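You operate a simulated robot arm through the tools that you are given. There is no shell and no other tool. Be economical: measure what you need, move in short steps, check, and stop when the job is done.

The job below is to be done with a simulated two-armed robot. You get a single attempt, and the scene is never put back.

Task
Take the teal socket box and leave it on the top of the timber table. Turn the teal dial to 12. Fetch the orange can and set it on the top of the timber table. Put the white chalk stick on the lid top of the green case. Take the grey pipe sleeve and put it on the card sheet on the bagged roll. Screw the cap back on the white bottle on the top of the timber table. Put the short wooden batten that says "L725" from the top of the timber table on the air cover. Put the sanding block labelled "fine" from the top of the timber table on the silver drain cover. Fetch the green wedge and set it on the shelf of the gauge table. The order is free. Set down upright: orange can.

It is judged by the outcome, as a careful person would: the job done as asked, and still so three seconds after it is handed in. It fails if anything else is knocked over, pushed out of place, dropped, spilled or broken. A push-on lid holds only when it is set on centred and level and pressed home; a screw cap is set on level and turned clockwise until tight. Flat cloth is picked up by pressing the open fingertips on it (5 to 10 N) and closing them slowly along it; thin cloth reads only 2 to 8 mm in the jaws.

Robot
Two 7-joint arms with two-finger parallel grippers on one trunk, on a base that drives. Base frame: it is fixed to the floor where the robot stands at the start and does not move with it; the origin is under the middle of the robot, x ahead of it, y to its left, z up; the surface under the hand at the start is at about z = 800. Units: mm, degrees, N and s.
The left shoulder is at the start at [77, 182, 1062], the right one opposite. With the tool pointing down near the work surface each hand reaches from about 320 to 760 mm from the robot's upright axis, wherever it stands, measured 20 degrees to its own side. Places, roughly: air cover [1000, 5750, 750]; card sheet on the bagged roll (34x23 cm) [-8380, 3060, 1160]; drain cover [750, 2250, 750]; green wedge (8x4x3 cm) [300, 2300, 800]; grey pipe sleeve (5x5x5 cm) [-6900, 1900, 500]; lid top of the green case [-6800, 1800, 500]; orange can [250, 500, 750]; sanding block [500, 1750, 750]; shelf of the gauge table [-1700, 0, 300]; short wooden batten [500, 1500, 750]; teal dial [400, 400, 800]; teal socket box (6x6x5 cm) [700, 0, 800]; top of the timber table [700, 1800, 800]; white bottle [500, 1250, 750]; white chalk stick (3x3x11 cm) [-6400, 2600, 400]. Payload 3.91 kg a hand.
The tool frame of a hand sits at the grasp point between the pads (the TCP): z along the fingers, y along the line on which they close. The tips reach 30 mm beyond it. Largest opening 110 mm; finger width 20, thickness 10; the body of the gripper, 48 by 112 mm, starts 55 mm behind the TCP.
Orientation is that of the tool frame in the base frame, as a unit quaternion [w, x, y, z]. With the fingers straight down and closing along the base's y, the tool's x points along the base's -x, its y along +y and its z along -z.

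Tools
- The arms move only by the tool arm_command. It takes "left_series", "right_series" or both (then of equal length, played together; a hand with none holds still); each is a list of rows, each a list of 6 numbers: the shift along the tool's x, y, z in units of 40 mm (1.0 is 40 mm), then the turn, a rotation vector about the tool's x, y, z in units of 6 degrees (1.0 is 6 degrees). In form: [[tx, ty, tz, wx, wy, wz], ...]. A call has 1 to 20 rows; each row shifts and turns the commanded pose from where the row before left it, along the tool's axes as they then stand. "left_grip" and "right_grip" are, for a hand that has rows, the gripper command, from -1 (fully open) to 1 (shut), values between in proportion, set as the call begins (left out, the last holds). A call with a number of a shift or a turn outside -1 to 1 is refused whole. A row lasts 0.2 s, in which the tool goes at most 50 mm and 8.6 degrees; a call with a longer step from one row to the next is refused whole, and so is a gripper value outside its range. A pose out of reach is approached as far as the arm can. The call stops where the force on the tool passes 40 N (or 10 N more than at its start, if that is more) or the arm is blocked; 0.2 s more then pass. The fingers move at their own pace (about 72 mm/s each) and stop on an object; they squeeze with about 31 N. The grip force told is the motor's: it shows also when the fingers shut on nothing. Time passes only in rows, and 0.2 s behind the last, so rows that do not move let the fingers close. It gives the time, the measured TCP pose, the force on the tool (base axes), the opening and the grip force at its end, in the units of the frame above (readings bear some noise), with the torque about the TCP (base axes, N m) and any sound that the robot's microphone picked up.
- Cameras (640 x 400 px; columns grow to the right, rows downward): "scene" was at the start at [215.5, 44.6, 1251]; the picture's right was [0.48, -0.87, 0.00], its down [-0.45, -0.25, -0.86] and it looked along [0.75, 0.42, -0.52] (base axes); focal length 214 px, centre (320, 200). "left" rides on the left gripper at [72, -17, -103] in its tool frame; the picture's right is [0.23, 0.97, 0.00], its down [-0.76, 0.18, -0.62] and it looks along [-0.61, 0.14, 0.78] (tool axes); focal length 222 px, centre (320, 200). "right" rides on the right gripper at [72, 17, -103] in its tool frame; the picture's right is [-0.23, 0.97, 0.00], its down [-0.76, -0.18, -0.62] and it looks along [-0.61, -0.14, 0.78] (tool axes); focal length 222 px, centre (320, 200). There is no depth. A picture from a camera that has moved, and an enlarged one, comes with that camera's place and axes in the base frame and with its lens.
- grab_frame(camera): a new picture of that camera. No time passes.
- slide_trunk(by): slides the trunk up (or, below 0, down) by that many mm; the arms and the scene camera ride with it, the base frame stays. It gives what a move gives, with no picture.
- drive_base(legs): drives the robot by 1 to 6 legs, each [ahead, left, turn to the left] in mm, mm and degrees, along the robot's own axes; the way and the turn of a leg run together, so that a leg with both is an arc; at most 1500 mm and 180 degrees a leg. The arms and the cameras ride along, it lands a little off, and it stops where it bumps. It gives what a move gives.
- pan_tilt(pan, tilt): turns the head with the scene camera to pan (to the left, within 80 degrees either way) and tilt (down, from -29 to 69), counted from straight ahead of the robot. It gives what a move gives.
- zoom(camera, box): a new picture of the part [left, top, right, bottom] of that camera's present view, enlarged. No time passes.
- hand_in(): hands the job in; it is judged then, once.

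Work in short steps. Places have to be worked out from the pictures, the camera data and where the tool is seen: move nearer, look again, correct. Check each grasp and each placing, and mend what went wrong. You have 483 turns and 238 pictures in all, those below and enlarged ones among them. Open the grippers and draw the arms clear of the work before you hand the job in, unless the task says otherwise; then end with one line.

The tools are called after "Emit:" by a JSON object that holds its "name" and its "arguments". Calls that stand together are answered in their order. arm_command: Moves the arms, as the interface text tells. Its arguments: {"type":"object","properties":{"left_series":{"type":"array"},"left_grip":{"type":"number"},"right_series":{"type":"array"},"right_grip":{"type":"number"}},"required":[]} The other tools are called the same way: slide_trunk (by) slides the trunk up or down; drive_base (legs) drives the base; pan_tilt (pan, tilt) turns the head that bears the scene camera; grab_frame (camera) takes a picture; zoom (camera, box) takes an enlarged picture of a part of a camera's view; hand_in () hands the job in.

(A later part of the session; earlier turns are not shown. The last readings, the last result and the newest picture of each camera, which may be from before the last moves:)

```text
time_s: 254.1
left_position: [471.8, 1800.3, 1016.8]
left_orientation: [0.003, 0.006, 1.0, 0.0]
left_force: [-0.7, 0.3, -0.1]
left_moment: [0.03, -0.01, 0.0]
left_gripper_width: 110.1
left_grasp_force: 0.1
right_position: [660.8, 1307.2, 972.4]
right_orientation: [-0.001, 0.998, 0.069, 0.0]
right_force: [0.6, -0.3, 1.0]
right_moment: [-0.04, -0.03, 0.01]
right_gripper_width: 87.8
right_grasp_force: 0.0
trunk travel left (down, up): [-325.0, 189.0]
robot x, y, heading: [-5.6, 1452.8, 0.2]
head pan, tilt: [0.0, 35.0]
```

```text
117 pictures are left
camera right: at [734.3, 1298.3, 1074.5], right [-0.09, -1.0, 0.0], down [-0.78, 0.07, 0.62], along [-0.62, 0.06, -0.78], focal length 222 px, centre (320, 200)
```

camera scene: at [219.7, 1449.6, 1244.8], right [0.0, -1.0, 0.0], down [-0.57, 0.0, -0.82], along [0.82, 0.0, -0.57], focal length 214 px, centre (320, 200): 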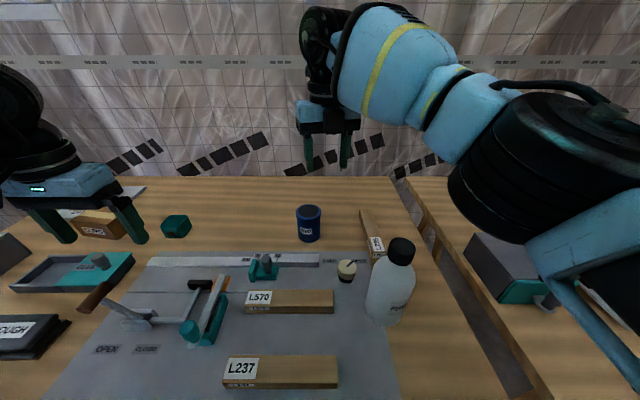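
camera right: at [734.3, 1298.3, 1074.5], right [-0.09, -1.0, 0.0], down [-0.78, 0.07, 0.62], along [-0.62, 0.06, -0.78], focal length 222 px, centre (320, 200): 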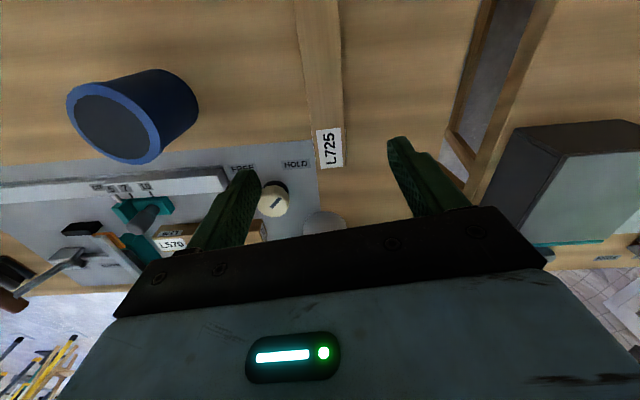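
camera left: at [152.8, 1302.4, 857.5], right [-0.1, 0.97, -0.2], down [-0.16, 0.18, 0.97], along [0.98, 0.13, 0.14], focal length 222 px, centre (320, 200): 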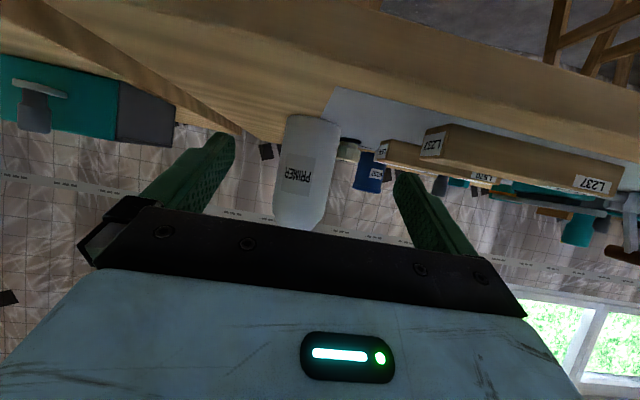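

Emit:
{"name": "zoom", "arguments": {"camera": "right", "box": [240, 0, 440, 180]}}

Emit:
{"name": "zoom", "arguments": {"camera": "scene", "box": [320, 170, 440, 270]}}

```text
2.22 times, centred on (340, 90) of right
camera zoom: at [734.3, 1298.3, 1074.5], right [-0.09, -1.0, 0.0], down [-0.78, 0.07, 0.62], along [-0.62, 0.06, -0.78], focal length 494 px, centre (276, 444)
```

zoom: 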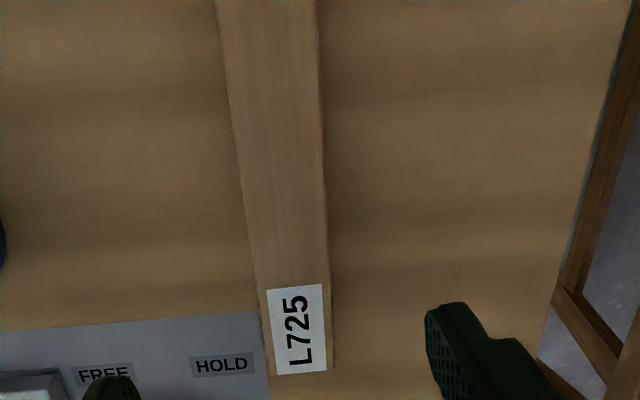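

```text
4.00 times, centred on (380, 220) of scene
camera zoom: at [219.3, 1449.3, 1244.8], right [0.0, -1.0, 0.0], down [-0.57, 0.0, -0.82], along [0.82, 0.0, -0.57], focal length 858 px, centre (80, 120)
```

zoom: 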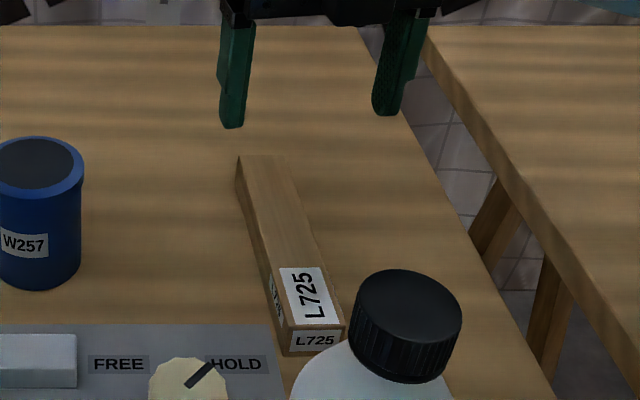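

The batten is in fact aligned with x (≈0–1°), centre ≈(688,1299), 35 mm wide. I rotate 8°, shift, and descend.

Emit:
{"name": "arm_command", "arguments": {"right_series": [[0, 0, 0.3, 0, 0, 0.65], [0, 0, 0.3, 0, 0, 0.65], [0.25, 0.2, 0.5, 0, 0, 0], [0, 0, 0.7, 0, 0, 0]]}}

Emit:
{"name": "grab_frame", "arguments": {"camera": "right"}}

```text
time_s: 255.1
left_position: [472.8, 1799.9, 1017.6]
left_orientation: [0.002, 0.007, 1.0, -0.001]
left_force: [0.3, 0.7, -0.6]
left_moment: [-0.02, 0.01, -0.01]
left_gripper_width: 110.3
left_grasp_force: 0.0
right_position: [671.0, 1299.7, 899.9]
right_orientation: [0.0, 1.0, 0.001, 0.0]
right_force: [0.4, 0.4, -0.9]
right_moment: [-0.03, -0.01, 0.01]
right_gripper_width: 87.8
right_grasp_force: 0.0
trunk travel left (down, up): [-325.0, 189.0]
robot x, y, heading: [-3.2, 1451.2, -0.2]
head pan, tilt: [0.0, 35.0]
```

```text
114 pictures are left
camera right: at [742.9, 1280.2, 1002.4], right [-0.22, -0.97, 0.0], down [-0.76, 0.18, 0.62], along [-0.61, 0.14, -0.78], focal length 222 px, centre (320, 200)
```

right: 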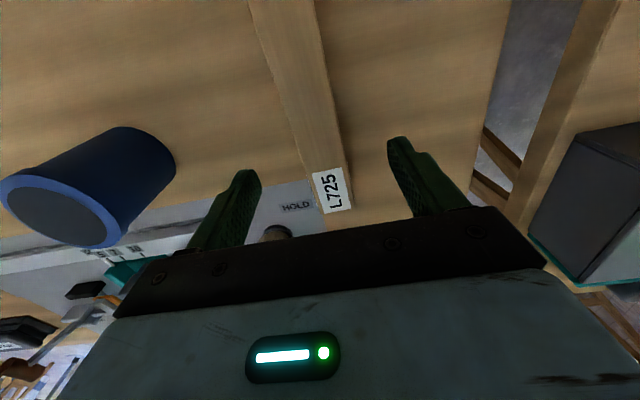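

Emit:
{"name": "arm_command", "arguments": {"right_series": [[0, -0.09, 0.5, 0, 0, 0], [0, 0, 0.6, 0, 0, 0], [0, 0, 0.55, 0, 0, 0], [0, 0, 0, 0, 0, 0]]}}

Emit:
{"name": "arm_command", "arguments": {"right_series": [[0, 0, 0, 0, 0, 0], [0, 0, 0, 0, 0, 0], [0, 0, 0, 0, 0, 0], [0, 0, 0, 0, 0, 0]], "right_grip": 0.8}}

```text
time_s: 256.1
left_position: [471.2, 1799.7, 1015.3]
left_orientation: [0.002, 0.006, 1.0, 0.0]
left_force: [-0.4, -0.3, 0.4]
left_moment: [0.01, 0.0, -0.02]
left_gripper_width: 110.2
left_grasp_force: 0.2
right_position: [670.0, 1301.1, 832.4]
right_orientation: [0.0, 1.0, 0.002, 0.0]
right_force: [-0.7, -0.7, 0.0]
right_moment: [-0.01, 0.01, 0.0]
right_gripper_width: 88.2
right_grasp_force: 0.0
trunk travel left (down, up): [-325.0, 189.0]
robot x, y, heading: [-3.9, 1444.6, -0.0]
head pan, tilt: [0.0, 35.0]
```

```text
time_s: 257.1
left_position: [471.7, 1800.0, 1017.3]
left_orientation: [0.002, 0.005, 1.0, 0.0]
left_force: [-0.5, 0.1, 0.1]
left_moment: [-0.01, -0.02, 0.01]
left_gripper_width: 110.0
left_grasp_force: 0.0
right_position: [671.0, 1301.0, 833.0]
right_orientation: [-0.001, 1.0, 0.002, 0.0]
right_force: [-0.6, -0.4, -1.1]
right_moment: [-0.02, 0.0, 0.05]
right_gripper_width: 37.8
right_grasp_force: 30.5
trunk travel left (down, up): [-325.0, 189.0]
robot x, y, heading: [-6.1, 1448.9, -0.1]
head pan, tilt: [0.0, 35.0]
```

Batten held (37.8 mm). Lift high and drive left toward the wedge, y≈2190.

Emit:
{"name": "arm_command", "arguments": {"right_series": [[0, 0, -0.6, 0, 0, 0], [0, 0, -0.9, 0, 0, 0], [0, 0, -0.9, 0, 0, 0], [0, 0, -0.9, 0, 0, 0], [0, 0, -0.9, 0, 0, 0]]}}

Emit:
{"name": "drive_base", "arguments": {"legs": [[-25, 0, 0], [0, 740, 0]]}}

Emit:
{"name": "pan_tilt", "arguments": {"pan": 15, "tilt": 50}}

Emit:
{"name": "grab_frame", "arguments": {"camera": "scene"}}

```text
time_s: 258.3
left_position: [472.0, 1800.6, 1017.3]
left_orientation: [0.003, 0.006, 1.0, -0.002]
left_force: [-0.4, -0.8, -0.8]
left_moment: [0.01, -0.03, 0.01]
left_gripper_width: 110.0
left_grasp_force: 0.1
right_position: [670.6, 1302.6, 1000.2]
right_orientation: [0.0, 1.0, 0.001, 0.0]
right_force: [-0.9, 0.6, -1.1]
right_moment: [-0.02, -0.04, 0.02]
right_gripper_width: 37.5
right_grasp_force: 30.5
trunk travel left (down, up): [-325.0, 189.0]
robot x, y, heading: [-5.4, 1449.2, 0.1]
head pan, tilt: [0.0, 35.0]
```

```text
time_s: 265.7
left_position: [458.1, 2534.7, 1018.2]
left_orientation: [0.003, 0.015, 1.0, -0.001]
left_force: [-0.6, -1.0, 0.1]
left_moment: [-0.01, 0.04, -0.01]
left_gripper_width: 109.8
left_grasp_force: 0.1
right_position: [650.7, 2032.4, 999.5]
right_orientation: [-0.001, 1.0, -0.008, 0.001]
right_force: [-0.2, -0.2, -0.9]
right_moment: [-0.02, 0.03, -0.03]
right_gripper_width: 37.7
right_grasp_force: 30.6
trunk travel left (down, up): [-325.0, 189.0]
robot x, y, heading: [-26.4, 2192.3, -1.2]
head pan, tilt: [0.0, 35.0]
```

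```text
time_s: 266.5
left_position: [459.8, 2533.0, 1018.6]
left_orientation: [0.002, 0.016, 1.0, -0.001]
left_force: [0.3, -0.1, -0.4]
left_moment: [0.01, 0.02, 0.01]
left_gripper_width: 109.7
left_grasp_force: 0.2
right_position: [651.2, 2031.0, 999.3]
right_orientation: [0.0, 1.0, -0.008, 0.0]
right_force: [0.2, -0.6, -0.9]
right_moment: [0.0, 0.02, 0.0]
right_gripper_width: 37.5
right_grasp_force: 31.2
trunk travel left (down, up): [-325.0, 189.0]
robot x, y, heading: [-21.4, 2190.2, -0.9]
head pan, tilt: [15.0, 50.0]
```

```text
113 pictures are left
camera scene: at [187.1, 2208.0, 1223.2], right [0.24, -0.97, 0.0], down [-0.74, -0.18, -0.64], along [0.62, 0.16, -0.77], focal length 214 px, centre (320, 200)
```

scene: 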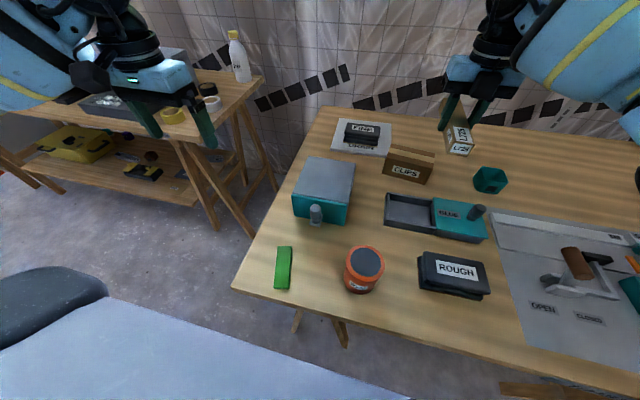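

Wedge at ≈(330,2320), axis yawed ~14°. I move the left hand above it, turning 14°.

Emit:
{"name": "arm_command", "arguments": {"left_series": [[0.457, -0.76, 0, 0, 0, 0], [0.457, -0.76, 0, 0, 0, 0], [0.457, -0.76, 0, 0, 0, 0], [0.457, -0.76, 0, 0, 0, 0], [0.457, -0.76, 0, 0, 0, 0], [0.457, -0.76, 0, 0, 0, 0], [0.457, -0.76, 0, 0, 0, 0], [0, 0, 0.8, 0, 0, -1], [0, 0, 0.8, 0, 0, -1], [0, 0, 0.6, 0, 0, -0.6]]}}

Emit:
{"name": "grab_frame", "arguments": {"camera": "left"}}

```text
time_s: 268.7
left_position: [325.2, 2324.5, 930.0]
left_orientation: [0.003, -0.121, 0.993, -0.001]
left_force: [-0.8, 0.6, -0.2]
left_moment: [0.0, 0.02, 0.01]
left_gripper_width: 110.0
left_grasp_force: 0.1
right_position: [650.0, 2032.5, 999.5]
right_orientation: [0.0, 1.0, -0.008, 0.0]
right_force: [-0.7, 0.7, 0.4]
right_moment: [0.01, 0.01, 0.01]
right_gripper_width: 37.4
right_grasp_force: 31.4
trunk travel left (down, up): [-325.0, 189.0]
robot x, y, heading: [-25.4, 2191.8, -1.2]
head pan, tilt: [15.0, 50.0]
```

```text
112 pictures are left
camera left: at [259.9, 2289.2, 1032.1], right [-0.46, 0.89, -0.01], down [0.69, 0.36, 0.63], along [0.56, 0.28, -0.78], focal length 222 px, centre (320, 200)
```

left: 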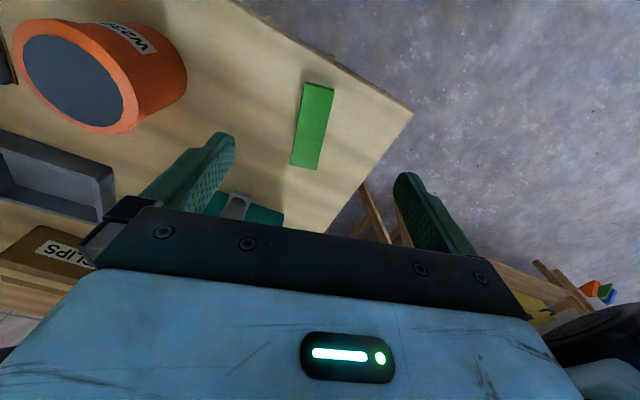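

Wedge centre ≈(338,2318). Shift, rotate slightly more, descend, and grip.

Emit:
{"name": "arm_command", "arguments": {"left_series": [[-0.4, -0.24, 0.4, 0, 0, -0.3], [0, 0, 0.7, 0, 0, 0], [0, 0, 0.7, 0, 0, 0], [0, 0, 0.6, 0, 0, 0], [0, 0, 0, 0, 0, 0]], "left_grip": -0.4}}

Emit:
{"name": "arm_command", "arguments": {"left_series": [[0, 0, 0, 0, 0, 0], [0, 0, 0, 0, 0, 0], [0, 0, 0, 0, 0, 0], [0, 0, 0, 0, 0, 0]], "left_grip": 0.8}}

Emit:
{"name": "grab_frame", "arguments": {"camera": "left"}}

```text
time_s: 269.9
left_position: [344.0, 2319.3, 832.0]
left_orientation: [0.002, -0.136, 0.991, -0.001]
left_force: [-0.1, 0.3, 0.4]
left_moment: [0.01, 0.01, 0.03]
left_gripper_width: 76.7
left_grasp_force: 0.0
right_position: [651.0, 2031.0, 998.0]
right_orientation: [0.0, 1.0, -0.008, 0.0]
right_force: [0.1, -1.4, -2.1]
right_moment: [0.02, -0.03, 0.0]
right_gripper_width: 37.6
right_grasp_force: 30.9
trunk travel left (down, up): [-325.0, 189.0]
robot x, y, heading: [-27.9, 2187.9, -1.0]
head pan, tilt: [15.0, 50.0]
```

```text
time_s: 270.9
left_position: [343.1, 2319.5, 833.1]
left_orientation: [0.001, -0.136, 0.991, -0.001]
left_force: [-1.1, -0.8, -0.1]
left_moment: [0.02, 0.01, -0.02]
left_gripper_width: 28.9
left_grasp_force: 31.2
right_position: [651.1, 2032.3, 999.8]
right_orientation: [0.0, 1.0, -0.008, 0.0]
right_force: [-0.5, 0.7, -1.2]
right_moment: [-0.02, 0.02, -0.01]
right_gripper_width: 37.6
right_grasp_force: 30.9
trunk travel left (down, up): [-325.0, 189.0]
robot x, y, heading: [-23.0, 2190.6, -1.0]
head pan, tilt: [15.0, 50.0]
```

```text
111 pictures are left
camera left: at [278.2, 2282.0, 935.3], right [-0.48, 0.88, 0.0], down [0.68, 0.38, 0.63], along [0.55, 0.3, -0.78], focal length 222 px, centre (320, 200)
```

left: 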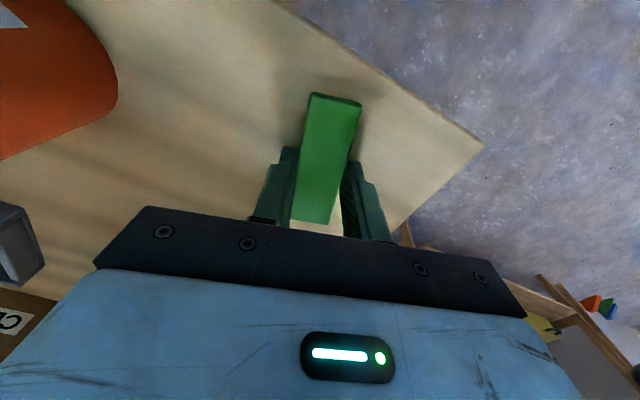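

Wedge gripped (29 mm). Lift both loads, retract the right arm, then look toward the air cover.

Emit:
{"name": "arm_command", "arguments": {"left_series": [[0, 0, -0.5, 0, 0, 0], [0, 0, -0.9, 0, 0, 0], [0, 0, -0.9, 0, 0, 0], [0, 0, -0.9, 0, 0, 0], [0, 0, -0.9, 0, 0, 0], [0, 0, -0.5, 0, 0, 0]], "right_series": [[-0.8, 0, -0.1, 0, 0, 0], [-0.8, 0, -0.1, 0, 0, 0], [-0.8, 0, -0.1, 0, 0, 0], [-0.8, 0, -0.1, 0, 0, 0], [-0.8, 0, 0, 0, 0, 0], [-0.8, 0, 0, 0, 0, 0]]}}

Emit:
{"name": "drive_base", "arguments": {"legs": [[-350, 0, 1]]}}

Emit:
{"name": "pan_tilt", "arguments": {"pan": 60, "tilt": 20}}

Emit:
{"name": "grab_frame", "arguments": {"camera": "scene"}}

```text
time_s: 272.3
left_position: [341.9, 2320.2, 1017.6]
left_orientation: [0.002, -0.137, 0.991, -0.002]
left_force: [-0.3, -0.1, -1.0]
left_moment: [0.0, 0.0, 0.0]
left_gripper_width: 28.4
left_grasp_force: 30.9
right_position: [455.6, 2035.8, 1015.4]
right_orientation: [-0.001, 1.0, -0.008, 0.001]
right_force: [0.0, -0.3, -0.4]
right_moment: [-0.01, 0.01, -0.01]
right_gripper_width: 37.5
right_grasp_force: 30.7
trunk travel left (down, up): [-325.0, 189.0]
robot x, y, heading: [-24.5, 2190.3, -0.8]
head pan, tilt: [15.0, 50.0]
```

```text
time_s: 274.5
left_position: [-8.0, 2328.2, 1018.0]
left_orientation: [0.001, -0.144, 0.99, -0.001]
left_force: [0.2, -0.1, -0.7]
left_moment: [0.0, 0.0, 0.05]
left_gripper_width: 28.7
left_grasp_force: 30.7
right_position: [111.0, 2046.2, 1015.9]
right_orientation: [0.0, 1.0, 0.001, 0.001]
right_force: [0.0, 0.9, -0.6]
right_moment: [0.0, -0.03, -0.02]
right_gripper_width: 37.5
right_grasp_force: 31.4
trunk travel left (down, up): [-325.0, 189.0]
robot x, y, heading: [-370.8, 2196.1, -0.2]
head pan, tilt: [15.0, 50.0]
```

```text
time_s: 275.6
left_position: [-7.9, 2328.8, 1016.5]
left_orientation: [0.002, -0.144, 0.99, -0.001]
left_force: [0.2, 0.8, 0.2]
left_moment: [0.0, 0.01, 0.0]
left_gripper_width: 29.0
left_grasp_force: 31.2
right_position: [111.1, 2047.0, 1014.9]
right_orientation: [0.001, 1.0, 0.001, 0.0]
right_force: [-1.1, -0.3, -0.3]
right_moment: [0.01, -0.02, -0.03]
right_gripper_width: 37.7
right_grasp_force: 31.3
trunk travel left (down, up): [-325.0, 189.0]
robot x, y, heading: [-372.6, 2195.4, 0.1]
head pan, tilt: [60.0, 20.0]
```

```text
110 pictures are left
camera scene: at [-189.0, 2275.6, 1268.6], right [0.87, -0.5, 0.0], down [-0.17, -0.3, -0.94], along [0.47, 0.81, -0.34], focal length 214 px, centre (320, 200)
```

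scene: 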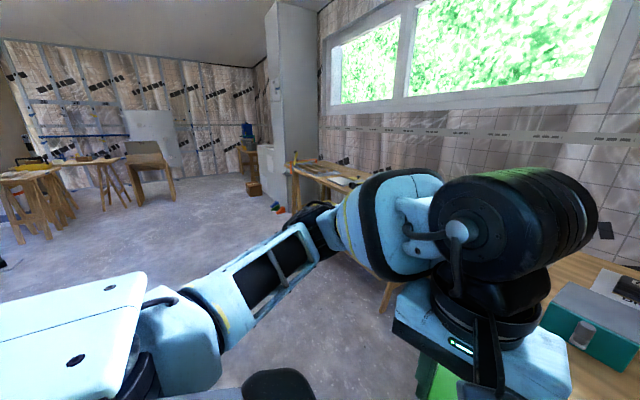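

The lane along x≈−370 is clear. I drive left to y≈4900 and look.

Emit:
{"name": "drive_base", "arguments": {"legs": [[0, 1450, 0], [0, 1300, 0]]}}

Emit:
{"name": "pan_tilt", "arguments": {"pan": 20, "tilt": 20}}

Emit:
{"name": "grab_frame", "arguments": {"camera": "scene"}}

```text
time_s: 299.8
left_position: [24.4, 5080.8, 1017.3]
left_orientation: [0.002, -0.134, 0.991, -0.002]
left_force: [-0.3, -0.7, -0.5]
left_moment: [-0.01, -0.01, 0.01]
left_gripper_width: 28.4
left_grasp_force: 31.0
right_position: [139.5, 4798.5, 1016.7]
right_orientation: [0.0, 1.0, -0.008, -0.001]
right_force: [-0.2, -0.2, -0.7]
right_moment: [-0.01, 0.04, -0.03]
right_gripper_width: 37.5
right_grasp_force: 30.9
trunk travel left (down, up): [-325.0, 189.0]
robot x, y, heading: [-341.4, 4955.0, -1.0]
head pan, tilt: [60.0, 20.0]
```

```text
time_s: 300.9
left_position: [24.6, 5081.3, 1017.1]
left_orientation: [0.002, -0.136, 0.991, -0.001]
left_force: [0.7, -0.6, -0.8]
left_moment: [0.02, -0.02, 0.01]
left_gripper_width: 28.8
left_grasp_force: 30.9
right_position: [137.9, 4798.9, 1015.8]
right_orientation: [-0.001, 1.0, -0.009, 0.0]
right_force: [0.2, -0.7, -1.2]
right_moment: [0.04, 0.03, 0.01]
right_gripper_width: 37.7
right_grasp_force: 31.1
trunk travel left (down, up): [-325.0, 189.0]
robot x, y, heading: [-339.6, 4954.0, -1.2]
head pan, tilt: [20.0, 20.0]
```

```text
109 pictures are left
camera scene: at [-117.3, 4982.4, 1268.7], right [0.33, -0.95, 0.0], down [-0.32, -0.11, -0.94], along [0.89, 0.31, -0.34], focal length 214 px, centre (320, 200)
```

scene: 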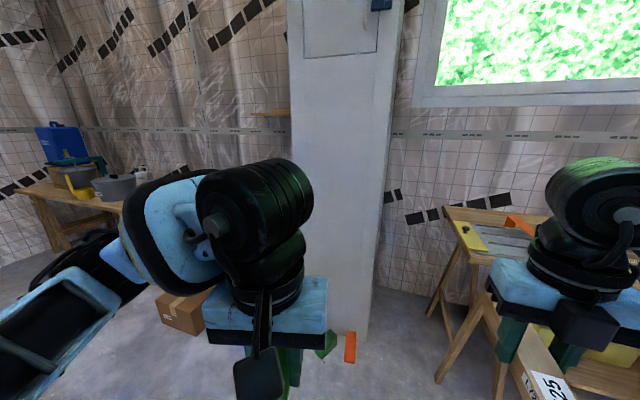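

Emit:
{"name": "drive_base", "arguments": {"legs": [[0, 700, 1]]}}

Emit:
{"name": "pan_tilt", "arguments": {"pan": -5, "tilt": 25}}

Emit:
{"name": "grab_frame", "arguments": {"camera": "scene"}}

```text
time_s: 307.4
left_position: [29.7, 5784.1, 1016.6]
left_orientation: [0.002, -0.144, 0.99, -0.001]
left_force: [0.9, -0.3, 0.0]
left_moment: [-0.02, 0.03, 0.03]
left_gripper_width: 28.8
left_grasp_force: 30.8
right_position: [149.7, 5502.8, 1015.6]
right_orientation: [0.0, 1.0, 0.001, 0.001]
right_force: [0.0, 1.1, 0.0]
right_moment: [0.0, 0.0, -0.01]
right_gripper_width: 37.6
right_grasp_force: 31.3
trunk travel left (down, up): [-325.0, 189.0]
robot x, y, heading: [-336.2, 5648.9, 0.0]
head pan, tilt: [20.0, 20.0]
```

```text
time_s: 308.3
left_position: [29.8, 5784.4, 1017.3]
left_orientation: [0.002, -0.144, 0.99, -0.001]
left_force: [0.0, 0.3, -0.1]
left_moment: [0.0, 0.01, -0.02]
left_gripper_width: 28.9
left_grasp_force: 31.6
right_position: [149.4, 5503.5, 1016.7]
right_orientation: [0.0, 1.0, -0.001, 0.0]
right_force: [-0.3, -0.1, -1.2]
right_moment: [0.01, 0.02, -0.03]
right_gripper_width: 37.5
right_grasp_force: 31.3
trunk travel left (down, up): [-325.0, 189.0]
robot x, y, heading: [-332.7, 5649.9, 0.0]
head pan, tilt: [-5.0, 25.0]
```

```text
108 pictures are left
camera scene: at [-106.9, 5642.8, 1260.6], right [-0.09, -1.0, 0.0], down [-0.42, 0.04, -0.91], along [0.9, -0.08, -0.42], focal length 214 px, centre (320, 200)
```

scene: 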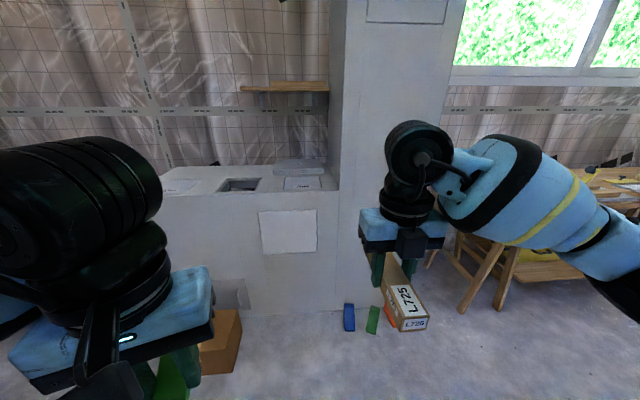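

Emit:
{"name": "zoom", "arguments": {"camera": "scene", "box": [150, 130, 350, 260]}}

```text
3.08 times, centred on (250, 195) of scene
camera zoom: at [-106.9, 5642.8, 1260.6], right [-0.09, -1.0, 0.0], down [-0.42, 0.04, -0.91], along [0.9, -0.08, -0.42], focal length 660 px, centre (535, 215)
```

zoom: 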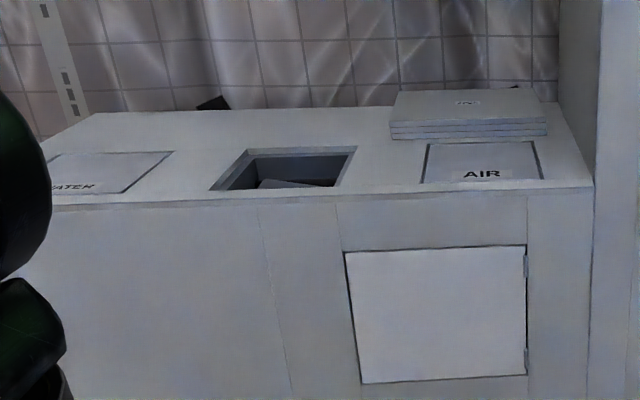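

The AIR cover is the flush plate on the masonry ledge, ≈(984,5636), z≈860, ~200×200 mm. I drive to about (285,5745) and look closer.

Emit:
{"name": "drive_base", "arguments": {"legs": [[400, 95, 0], [220, 0, 0]]}}

Emit:
{"name": "pan_tilt", "arguments": {"pan": -10, "tilt": 35}}

Emit:
{"name": "grab_frame", "arguments": {"camera": "scene"}}

Emit:
{"name": "grab_frame", "arguments": {"camera": "right"}}

```text
time_s: 312.1
left_position: [649.7, 5874.1, 1016.6]
left_orientation: [0.002, -0.144, 0.99, -0.002]
left_force: [1.1, -0.5, 0.3]
left_moment: [-0.01, 0.02, -0.03]
left_gripper_width: 28.6
left_grasp_force: 30.8
right_position: [768.4, 5593.6, 1016.4]
right_orientation: [0.0, 1.0, 0.0, 0.0]
right_force: [-0.1, 0.3, -2.0]
right_moment: [0.02, 0.0, -0.04]
right_gripper_width: 37.6
right_grasp_force: 30.9
trunk travel left (down, up): [-325.0, 189.0]
robot x, y, heading: [284.7, 5740.4, 0.1]
head pan, tilt: [-5.0, 25.0]
```

```text
time_s: 312.9
left_position: [648.8, 5875.3, 1017.6]
left_orientation: [0.002, -0.144, 0.99, -0.001]
left_force: [-0.4, -0.3, 0.4]
left_moment: [0.02, -0.01, -0.02]
left_gripper_width: 28.6
left_grasp_force: 30.4
right_position: [767.6, 5593.4, 1016.0]
right_orientation: [0.0, 1.0, 0.0, -0.001]
right_force: [0.5, 0.4, -1.7]
right_moment: [0.01, -0.01, 0.02]
right_gripper_width: 37.7
right_grasp_force: 31.0
trunk travel left (down, up): [-325.0, 189.0]
robot x, y, heading: [282.7, 5735.6, -0.0]
head pan, tilt: [-10.0, 35.0]
```

```text
106 pictures are left
camera scene: at [507.6, 5725.8, 1244.9], right [-0.17, -0.98, 0.0], down [-0.56, 0.1, -0.82], along [0.81, -0.14, -0.57], focal length 214 px, centre (320, 200)
```

scene: 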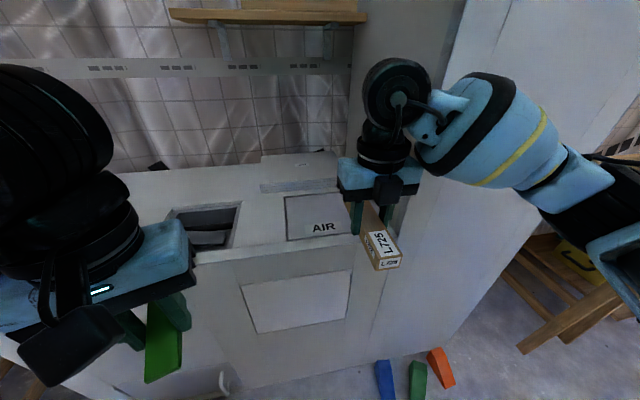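

```text
105 pictures are left
camera right: at [839.7, 5574.7, 1119.8], right [-0.23, -0.97, 0.0], down [-0.76, 0.18, 0.62], along [-0.61, 0.14, -0.78], focal length 222 px, centre (320, 200)
```

right: 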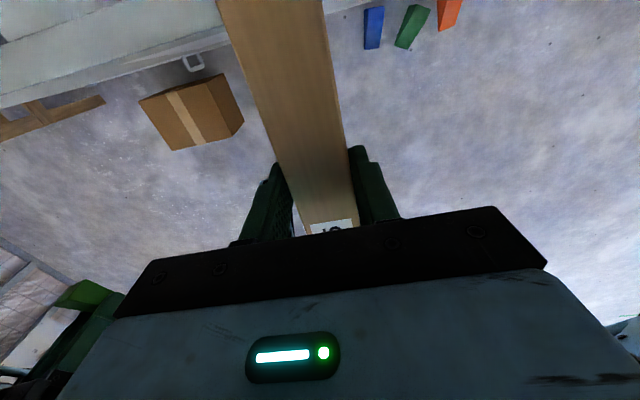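

AIR plate solved: x 909–1103, y 5536–5737, z≈851. I drive 45 mm ahead and extend the right hand to TCP (987,5637).

Emit:
{"name": "drive_base", "arguments": {"legs": [[45, 0, 0]]}}

Emit:
{"name": "arm_command", "arguments": {"right_series": [[0.7, -0.17, 0, 0, 0, 0], [0.7, -0.17, 0, 0, 0, 0], [0.7, -0.17, 0.3, 0, 0, 0], [0.7, -0.17, 0.3, 0, 0, 0], [0.7, -0.17, 0.3, 0, 0, 0], [0.7, -0.17, 0.3, 0, 0, 0]]}}

Emit:
{"name": "grab_frame", "arguments": {"camera": "scene"}}

```text
time_s: 313.8
left_position: [694.9, 5874.3, 1016.8]
left_orientation: [0.002, -0.143, 0.99, -0.002]
left_force: [0.4, -0.3, 0.5]
left_moment: [-0.01, 0.0, 0.0]
left_gripper_width: 28.7
left_grasp_force: 31.3
right_position: [813.9, 5592.0, 1015.1]
right_orientation: [0.0, 1.0, 0.0, 0.0]
right_force: [0.7, -0.1, -1.0]
right_moment: [0.02, 0.04, -0.02]
right_gripper_width: 37.4
right_grasp_force: 30.5
trunk travel left (down, up): [-325.0, 189.0]
robot x, y, heading: [329.7, 5742.6, -0.1]
head pan, tilt: [-10.0, 35.0]
```

```text
time_s: 315.2
left_position: [693.8, 5874.1, 1016.6]
left_orientation: [0.001, -0.143, 0.99, -0.002]
left_force: [0.0, -0.1, -0.3]
left_moment: [-0.01, 0.01, -0.02]
left_gripper_width: 28.9
left_grasp_force: 31.3
right_position: [983.6, 5634.7, 968.1]
right_orientation: [0.001, 1.0, -0.001, 0.002]
right_force: [-0.8, 0.2, -0.8]
right_moment: [-0.03, 0.01, 0.02]
right_gripper_width: 37.4
right_grasp_force: 30.9
trunk travel left (down, up): [-325.0, 189.0]
robot x, y, heading: [327.5, 5740.7, 0.1]
head pan, tilt: [-10.0, 35.0]
```

```text
104 pictures are left
camera scene: at [552.7, 5726.1, 1244.8], right [-0.18, -0.98, 0.0], down [-0.56, 0.1, -0.82], along [0.81, -0.14, -0.57], focal length 214 px, centre (320, 200)
```

scene: 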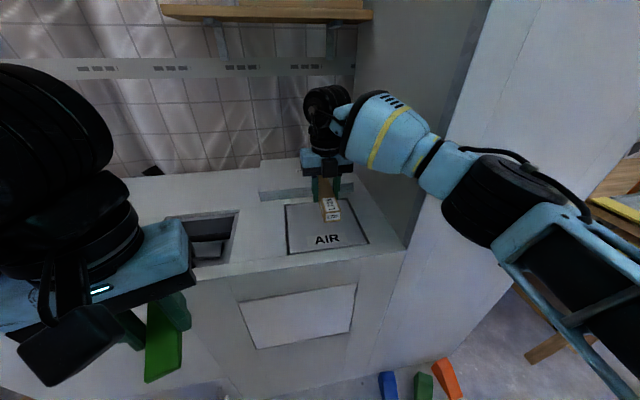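

Good position over the plate. Lower 68 mm, then creep to contact.

Emit:
{"name": "arm_command", "arguments": {"right_series": [[-0.1, 0, 0.5, 0, 0, 0], [0, 0, 0.7, 0, 0, 0], [0, 0, 0.5, 0, 0, 0]]}}

Emit:
{"name": "arm_command", "arguments": {"right_series": [[0, 0, 0.12, 0, 0, 0], [0, 0, 0.1, 0, 0, 0], [0, 0, 0.08, 0, 0, 0], [0, 0, 0.06, 0, 0, 0]]}}

Emit:
{"name": "zoom", "arguments": {"camera": "scene", "box": [260, 140, 420, 260]}}

```text
time_s: 316.0
left_position: [693.4, 5873.1, 1017.4]
left_orientation: [0.001, -0.144, 0.99, -0.001]
left_force: [-0.2, -0.9, -0.5]
left_moment: [-0.01, 0.02, 0.04]
left_gripper_width: 28.6
left_grasp_force: 30.7
right_position: [976.6, 5633.1, 900.7]
right_orientation: [0.0, 1.0, 0.0, 0.001]
right_force: [1.0, -0.2, -1.4]
right_moment: [0.01, 0.0, 0.01]
right_gripper_width: 37.3
right_grasp_force: 30.5
trunk travel left (down, up): [-325.0, 189.0]
robot x, y, heading: [327.8, 5742.4, -0.0]
head pan, tilt: [-10.0, 35.0]
```

```text
time_s: 317.0
left_position: [692.6, 5873.4, 1017.5]
left_orientation: [0.003, -0.144, 0.99, -0.003]
left_force: [-0.1, 0.3, 0.8]
left_moment: [0.0, 0.01, 0.0]
left_gripper_width: 28.5
left_grasp_force: 31.2
right_position: [976.1, 5633.5, 889.1]
right_orientation: [-0.001, 1.0, -0.001, 0.004]
right_force: [4.0, -3.0, 23.3]
right_moment: [-0.16, -0.19, 0.03]
right_gripper_width: 37.8
right_grasp_force: 30.7
trunk travel left (down, up): [-325.0, 189.0]
robot x, y, heading: [327.7, 5741.4, 0.0]
head pan, tilt: [-10.0, 35.0]
```

```text
3.33 times, centred on (340, 200) of scene
camera zoom: at [550.6, 5725.5, 1245.3], right [-0.18, -0.98, 0.0], down [-0.56, 0.1, -0.82], along [0.81, -0.14, -0.57], focal length 715 px, centre (253, 200)
```

zoom: 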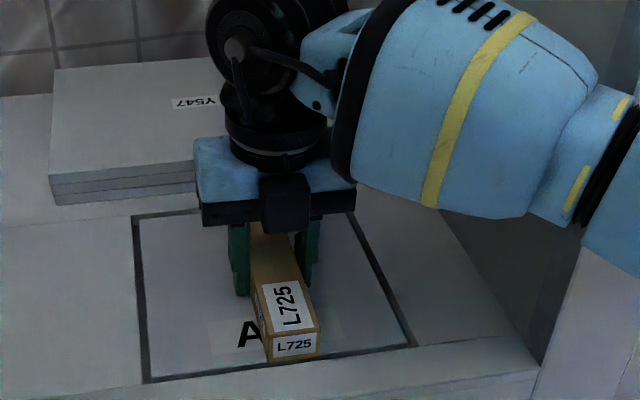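

Batten rests on the AIR plate, fully within it. Release and lift.

Emit:
{"name": "arm_command", "arguments": {"right_series": [[0, 0, -0.04, 0, 0, 0], [0, 0, 0, 0, 0, 0], [0, 0, 0, 0, 0, 0], [0, 0, 0, 0, 0, 0]], "right_grip": -0.4}}

Emit:
{"name": "arm_command", "arguments": {"right_series": [[0, 0, -0.6, 0, 0, 0], [0, 0, -0.8, 0, 0, 0], [0, 0, -0.8, 0, 0, 0], [-0.8, 0, -0.6, 0, 0, 0], [-0.8, 0, 0, 0, 0, 0], [-0.8, 0, 0, 0, 0, 0], [-0.8, 0, 0, 0, 0, 0]]}}

Emit:
{"name": "zoom", "arguments": {"camera": "scene", "box": [260, 140, 420, 260]}}

```text
time_s: 318.0
left_position: [691.9, 5874.6, 1018.7]
left_orientation: [0.002, -0.143, 0.99, -0.002]
left_force: [0.7, 0.5, -0.5]
left_moment: [0.0, 0.01, 0.02]
left_gripper_width: 28.7
left_grasp_force: 30.9
right_position: [974.9, 5632.9, 888.7]
right_orientation: [0.001, 1.0, -0.001, 0.0]
right_force: [-5.2, -1.3, 19.2]
right_moment: [0.54, 0.19, 0.05]
right_gripper_width: 76.6
right_grasp_force: 0.0
trunk travel left (down, up): [-325.0, 189.0]
robot x, y, heading: [328.6, 5739.4, -0.3]
head pan, tilt: [-10.0, 35.0]
```

```text
time_s: 319.6
left_position: [692.9, 5874.5, 1017.1]
left_orientation: [0.002, -0.142, 0.99, -0.002]
left_force: [0.4, -0.5, 0.2]
left_moment: [0.01, -0.03, -0.01]
left_gripper_width: 28.7
left_grasp_force: 30.9
right_position: [847.0, 5633.9, 999.4]
right_orientation: [0.0, 1.0, 0.001, 0.002]
right_force: [-0.3, 0.1, 0.6]
right_moment: [0.03, 0.01, -0.01]
right_gripper_width: 77.2
right_grasp_force: 0.0
trunk travel left (down, up): [-325.0, 189.0]
robot x, y, heading: [328.5, 5738.7, 0.1]
head pan, tilt: [-10.0, 35.0]
```

```text
3.33 times, centred on (340, 200) of scene
camera zoom: at [551.9, 5725.3, 1244.9], right [-0.18, -0.98, 0.0], down [-0.56, 0.1, -0.82], along [0.81, -0.14, -0.57], focal length 715 px, centre (253, 200)
```

zoom: 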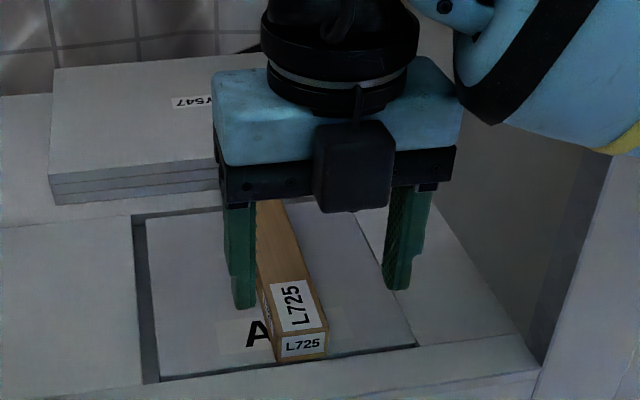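

Batten placed. Now the wedge: gauge table at about (−1700,0). I back out, drive back along the lane, and turn around to face −x.

Emit:
{"name": "drive_base", "arguments": {"legs": [[-750, 0, 0], [0, -1500, 0], [0, -1500, 0], [0, -1450, 0], [0, 0, 180]]}}

Emit:
{"name": "pan_tilt", "arguments": {"pan": 20, "tilt": 25}}

Emit:
{"name": "grab_frame", "arguments": {"camera": "scene"}}

```text
time_s: 369.2
left_position: [-887.3, 1182.5, 1017.6]
left_orientation: [-0.002, 0.989, 0.151, -0.002]
left_force: [-1.4, 0.6, -0.2]
left_moment: [-0.03, 0.03, 0.01]
left_gripper_width: 28.9
left_grasp_force: 31.0
right_position: [-1043.1, 1419.8, 999.2]
right_orientation: [0.0, -0.007, 1.0, 0.0]
right_force: [-0.4, 0.1, -1.0]
right_moment: [0.0, -0.01, -0.05]
right_gripper_width: 77.1
right_grasp_force: 0.0
trunk travel left (down, up): [-325.0, 189.0]
robot x, y, heading: [-524.0, 1321.7, -179.3]
head pan, tilt: [-10.0, 35.0]
```

```text
time_s: 370.1
left_position: [-887.3, 1181.1, 1017.0]
left_orientation: [-0.001, 0.988, 0.152, -0.002]
left_force: [0.3, -0.2, -0.1]
left_moment: [-0.01, 0.02, 0.0]
left_gripper_width: 28.8
left_grasp_force: 30.4
right_position: [-1044.3, 1419.8, 998.9]
right_orientation: [0.0, -0.007, 1.0, 0.001]
right_force: [-0.4, 0.5, -0.9]
right_moment: [0.02, -0.01, 0.01]
right_gripper_width: 77.0
right_grasp_force: 0.1
trunk travel left (down, up): [-325.0, 189.0]
robot x, y, heading: [-525.0, 1321.8, -179.3]
head pan, tilt: [20.0, 25.0]
```

```text
101 pictures are left
camera scene: at [-750.8, 1287.6, 1260.6], right [-0.35, 0.94, 0.0], down [0.4, 0.15, -0.91], along [-0.85, -0.32, -0.42], focal length 214 px, centre (320, 200)
```

scene: 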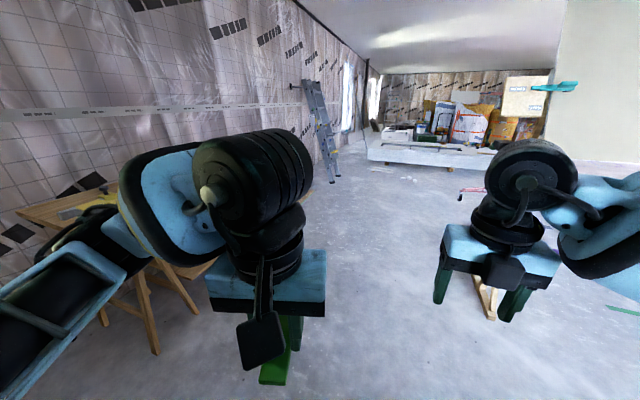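

The gauge table is by the wall to the left. I drive ahead to x≈−1650 and turn left to face it (−y).

Emit:
{"name": "drive_base", "arguments": {"legs": [[1130, 0, 0], [0, 0, 89]]}}

Emit:
{"name": "pan_tilt", "arguments": {"pan": 0, "tilt": 25}}

Emit:
{"name": "grab_frame", "arguments": {"camera": "scene"}}

```text
time_s: 379.7
left_position: [-1544.2, 943.0, 1017.3]
left_orientation: [0.0, 0.605, 0.796, -0.002]
left_force: [0.2, -0.4, -0.2]
left_moment: [-0.01, 0.02, 0.0]
left_gripper_width: 28.8
left_grasp_force: 31.3
right_position: [-1788.0, 792.3, 999.9]
right_orientation: [0.0, -0.7, 0.714, 0.0]
right_force: [-0.9, -0.6, -0.3]
right_moment: [0.02, 0.01, -0.02]
right_gripper_width: 77.0
right_grasp_force: 0.1
trunk travel left (down, up): [-325.0, 189.0]
robot x, y, heading: [-1675.1, 1311.5, -91.5]
head pan, tilt: [20.0, 25.0]
```

```text
time_s: 380.6
left_position: [-1545.0, 941.0, 1017.1]
left_orientation: [0.001, 0.605, 0.796, -0.003]
left_force: [-0.1, -0.2, -1.2]
left_moment: [0.01, 0.0, 0.0]
left_gripper_width: 28.6
left_grasp_force: 31.3
right_position: [-1787.7, 792.0, 1000.0]
right_orientation: [0.0, -0.701, 0.713, 0.0]
right_force: [-0.2, 0.4, -0.3]
right_moment: [-0.02, 0.03, -0.01]
right_gripper_width: 76.7
right_grasp_force: 0.2
trunk travel left (down, up): [-325.0, 189.0]
robot x, y, heading: [-1670.0, 1310.9, -91.5]
head pan, tilt: [0.0, 25.0]
```

```text
100 pictures are left
camera scene: at [-1678.0, 1079.1, 1260.6], right [-1.0, 0.02, 0.0], down [0.01, 0.42, -0.91], along [-0.02, -0.91, -0.42], focal length 214 px, centre (320, 200)
```

scene: 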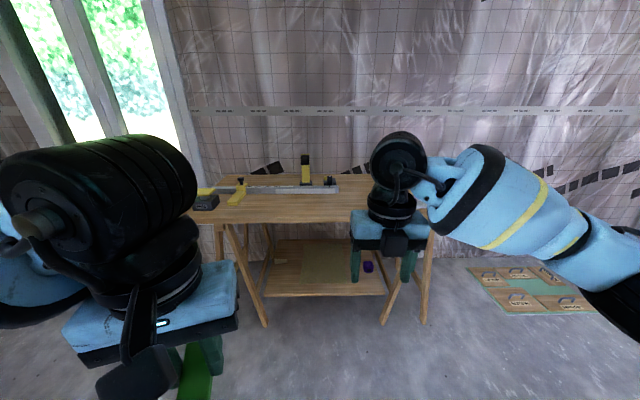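

Emit:
{"name": "zoom", "arguments": {"camera": "scene", "box": [190, 160, 440, 340]}}

```text
2.22 times, centred on (315, 250) of scene
camera zoom: at [-1678.0, 1079.1, 1260.6], right [-1.0, 0.02, 0.0], down [0.01, 0.42, -0.91], along [-0.02, -0.91, -0.42], focal length 477 px, centre (331, 89)
```

zoom: 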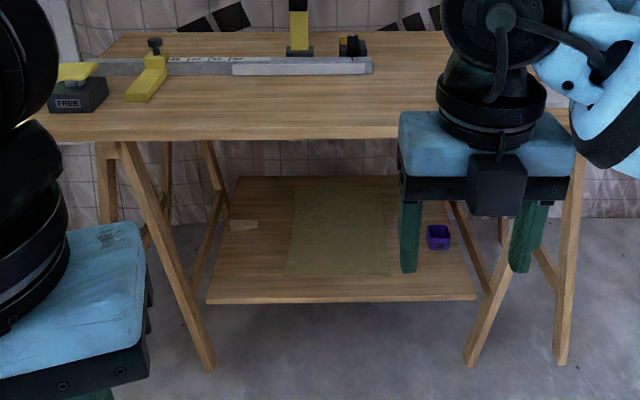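

The shelf (z≈300, x −2031…−1374, y −283…233) is under the table top (front edge y≈250, z≈760). I'll lower the trunk, reach in below the top, and set the wedge at about (−1520,150). First retract the right arm and lower the trunk.

Emit:
{"name": "arm_command", "arguments": {"right_series": [[-0.9, 0, 0, 0, 0, 0], [-0.9, 0, 0, 0, 0, 0], [-0.9, 0, 0, 0, 0, 0], [-0.9, 0, 0, 0, 0, 0], [-0.6, 0, 0, 0, 0, 0]]}}

Emit:
{"name": "slide_trunk", "arguments": {"by": -325}}

Emit:
{"name": "arm_command", "arguments": {"left_series": [[0, 0, 0.9, 0, 0, 0], [0, 0, 0.9, 0, 0, 0], [0, 0, 0.9, 0, 0, 0], [0, 0, 0.9, 0, 0, 0], [0, 0, 0.9, 0, 0, 0], [0, 0, 0.9, 0, 0, 0], [0, 0, 0.9, 0, 0, 0]]}}

Emit:
{"name": "grab_frame", "arguments": {"camera": "scene"}}

```text
time_s: 381.8
left_position: [-1544.7, 940.9, 1018.0]
left_orientation: [0.001, 0.606, 0.796, -0.002]
left_force: [0.3, -1.1, 0.8]
left_moment: [0.0, 0.01, 0.0]
left_gripper_width: 28.6
left_grasp_force: 31.1
right_position: [-1785.0, 961.4, 997.3]
right_orientation: [0.001, -0.7, 0.714, 0.0]
right_force: [0.3, 0.2, 0.6]
right_moment: [-0.01, -0.01, -0.02]
right_gripper_width: 77.0
right_grasp_force: 0.0
trunk travel left (down, up): [-325.0, 189.0]
robot x, y, heading: [-1673.3, 1312.2, -91.0]
head pan, tilt: [0.0, 25.0]
```

```text
time_s: 384.7
left_position: [-1545.6, 941.6, 697.7]
left_orientation: [0.001, 0.605, 0.796, -0.003]
left_force: [0.3, -0.5, -0.8]
left_moment: [0.03, -0.01, 0.02]
left_gripper_width: 28.6
left_grasp_force: 30.7
right_position: [-1785.4, 958.6, 680.6]
right_orientation: [-0.001, -0.698, 0.716, -0.003]
right_force: [-0.7, -1.9, -0.4]
right_moment: [0.05, -0.06, 0.04]
right_gripper_width: 77.0
right_grasp_force: 0.0
trunk travel left (down, up): [-4.0, 510.0]
robot x, y, heading: [-1668.5, 1304.4, -91.4]
head pan, tilt: [0.0, 25.0]
stopped: the force on the tool passed its limit at 45 N (the readings are from after the stop); the commanded pose is now the measured one
```

```text
time_s: 385.1
left_position: [-1545.5, 937.8, 688.2]
left_orientation: [-0.006, 0.602, 0.799, -0.007]
left_force: [1.2, -1.3, 0.7]
left_moment: [0.23, 0.06, 0.01]
left_gripper_width: 28.3
left_grasp_force: 31.1
right_position: [-1785.0, 957.6, 680.6]
right_orientation: [0.0, -0.697, 0.717, -0.004]
right_force: [-0.4, -1.0, 0.5]
right_moment: [0.02, 0.01, 0.03]
right_gripper_width: 76.8
right_grasp_force: 0.1
trunk travel left (down, up): [-4.0, 510.0]
robot x, y, heading: [-1672.6, 1305.1, -91.3]
head pan, tilt: [0.0, 25.0]
stopped in row 1 (left hand): the force on the tool passed its limit at 95 N (the readings are from after the stop); the commanded pose is now the measured one
```

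```text
98 pictures are left
camera scene: at [-1680.4, 972.7, 922.3], right [-1.0, 0.02, 0.0], down [0.01, 0.42, -0.91], along [-0.02, -0.91, -0.42], focal length 214 px, centre (320, 200)
```

scene: 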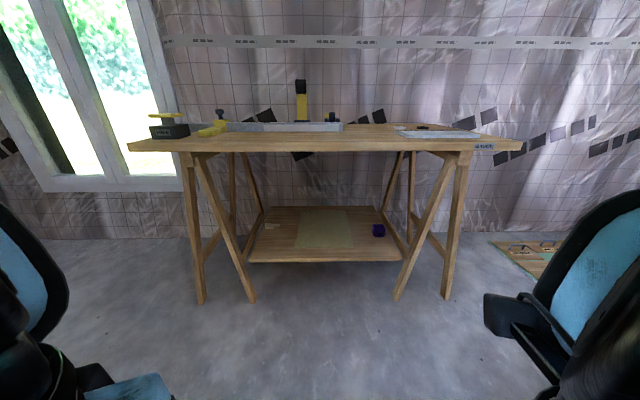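

The left forearm met the robot's own base when lowering near the body. I extend it ahead first, then lower.

Emit:
{"name": "arm_command", "arguments": {"left_series": [[-0.8, -0.23, -0.2, 0, 0, 0], [-0.8, -0.23, 0, 0, 0, 0], [-0.8, -0.23, 0, 0, 0, 0], [-0.8, -0.23, 0, 0, 0, 0], [-0.8, -0.23, 0, 0, 0, 0]]}}

Emit:
{"name": "arm_command", "arguments": {"left_series": [[0, 0, 0.8, 0, 0, 0], [0, 0, 0.8, 0, 0, 0], [0, 0, 0.8, 0, 0, 0], [0, 0, 0.8, 0, 0, 0], [0, 0, 0.8, 0, 0, 0], [0, 0, 0.8, 0, 0, 0], [0, 0, 0.8, 0, 0, 0]]}}

Emit:
{"name": "grab_frame", "arguments": {"camera": "left"}}

Emit:
{"name": "grab_frame", "arguments": {"camera": "scene"}}

```text
time_s: 386.3
left_position: [-1547.9, 773.6, 698.5]
left_orientation: [-0.006, 0.601, 0.799, -0.007]
left_force: [-0.9, 0.5, -0.7]
left_moment: [0.02, 0.02, 0.04]
left_gripper_width: 28.9
left_grasp_force: 31.3
right_position: [-1784.7, 957.3, 681.5]
right_orientation: [0.0, -0.698, 0.716, -0.003]
right_force: [0.2, -1.5, 0.2]
right_moment: [0.08, -0.01, 0.03]
right_gripper_width: 76.8
right_grasp_force: 0.1
trunk travel left (down, up): [-4.0, 510.0]
robot x, y, heading: [-1667.8, 1308.7, -91.2]
head pan, tilt: [0.0, 25.0]
```

```text
time_s: 387.9
left_position: [-1552.0, 771.9, 472.8]
left_orientation: [-0.007, 0.601, 0.799, -0.006]
left_force: [0.5, 0.8, -0.5]
left_moment: [-0.01, -0.03, 0.01]
left_gripper_width: 28.8
left_grasp_force: 30.6
right_position: [-1784.2, 957.7, 681.1]
right_orientation: [-0.001, -0.698, 0.716, -0.003]
right_force: [0.0, -1.3, 0.0]
right_moment: [0.08, 0.0, -0.02]
right_gripper_width: 77.0
right_grasp_force: 0.1
trunk travel left (down, up): [-4.0, 510.0]
robot x, y, heading: [-1675.0, 1307.6, -91.3]
head pan, tilt: [0.0, 25.0]
```

```text
97 pictures are left
camera left: at [-1585.6, 835.9, 576.7], right [0.87, 0.49, -0.02], down [0.39, -0.68, 0.62], along [0.29, -0.55, -0.79], focal length 222 px, centre (320, 200)
```

left: 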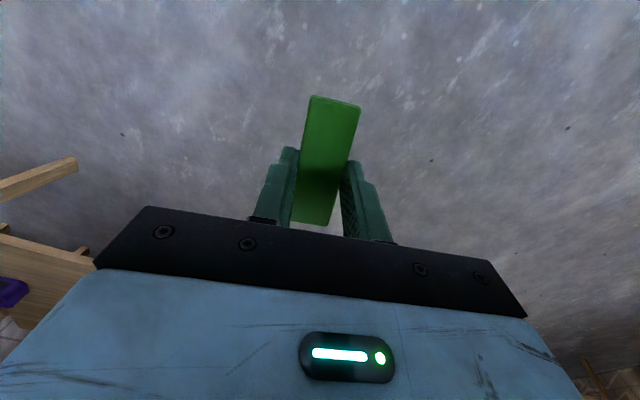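

```text
96 pictures are left
camera scene: at [-1680.3, 972.6, 922.3], right [-1.0, 0.02, 0.0], down [0.01, 0.42, -0.91], along [-0.02, -0.91, -0.42], focal length 214 px, centre (320, 200)
```

scene: 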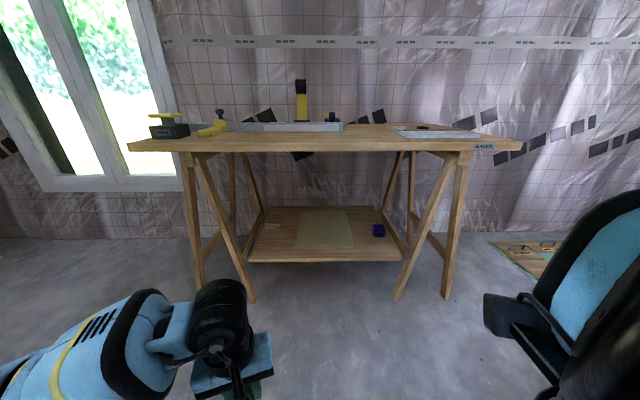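

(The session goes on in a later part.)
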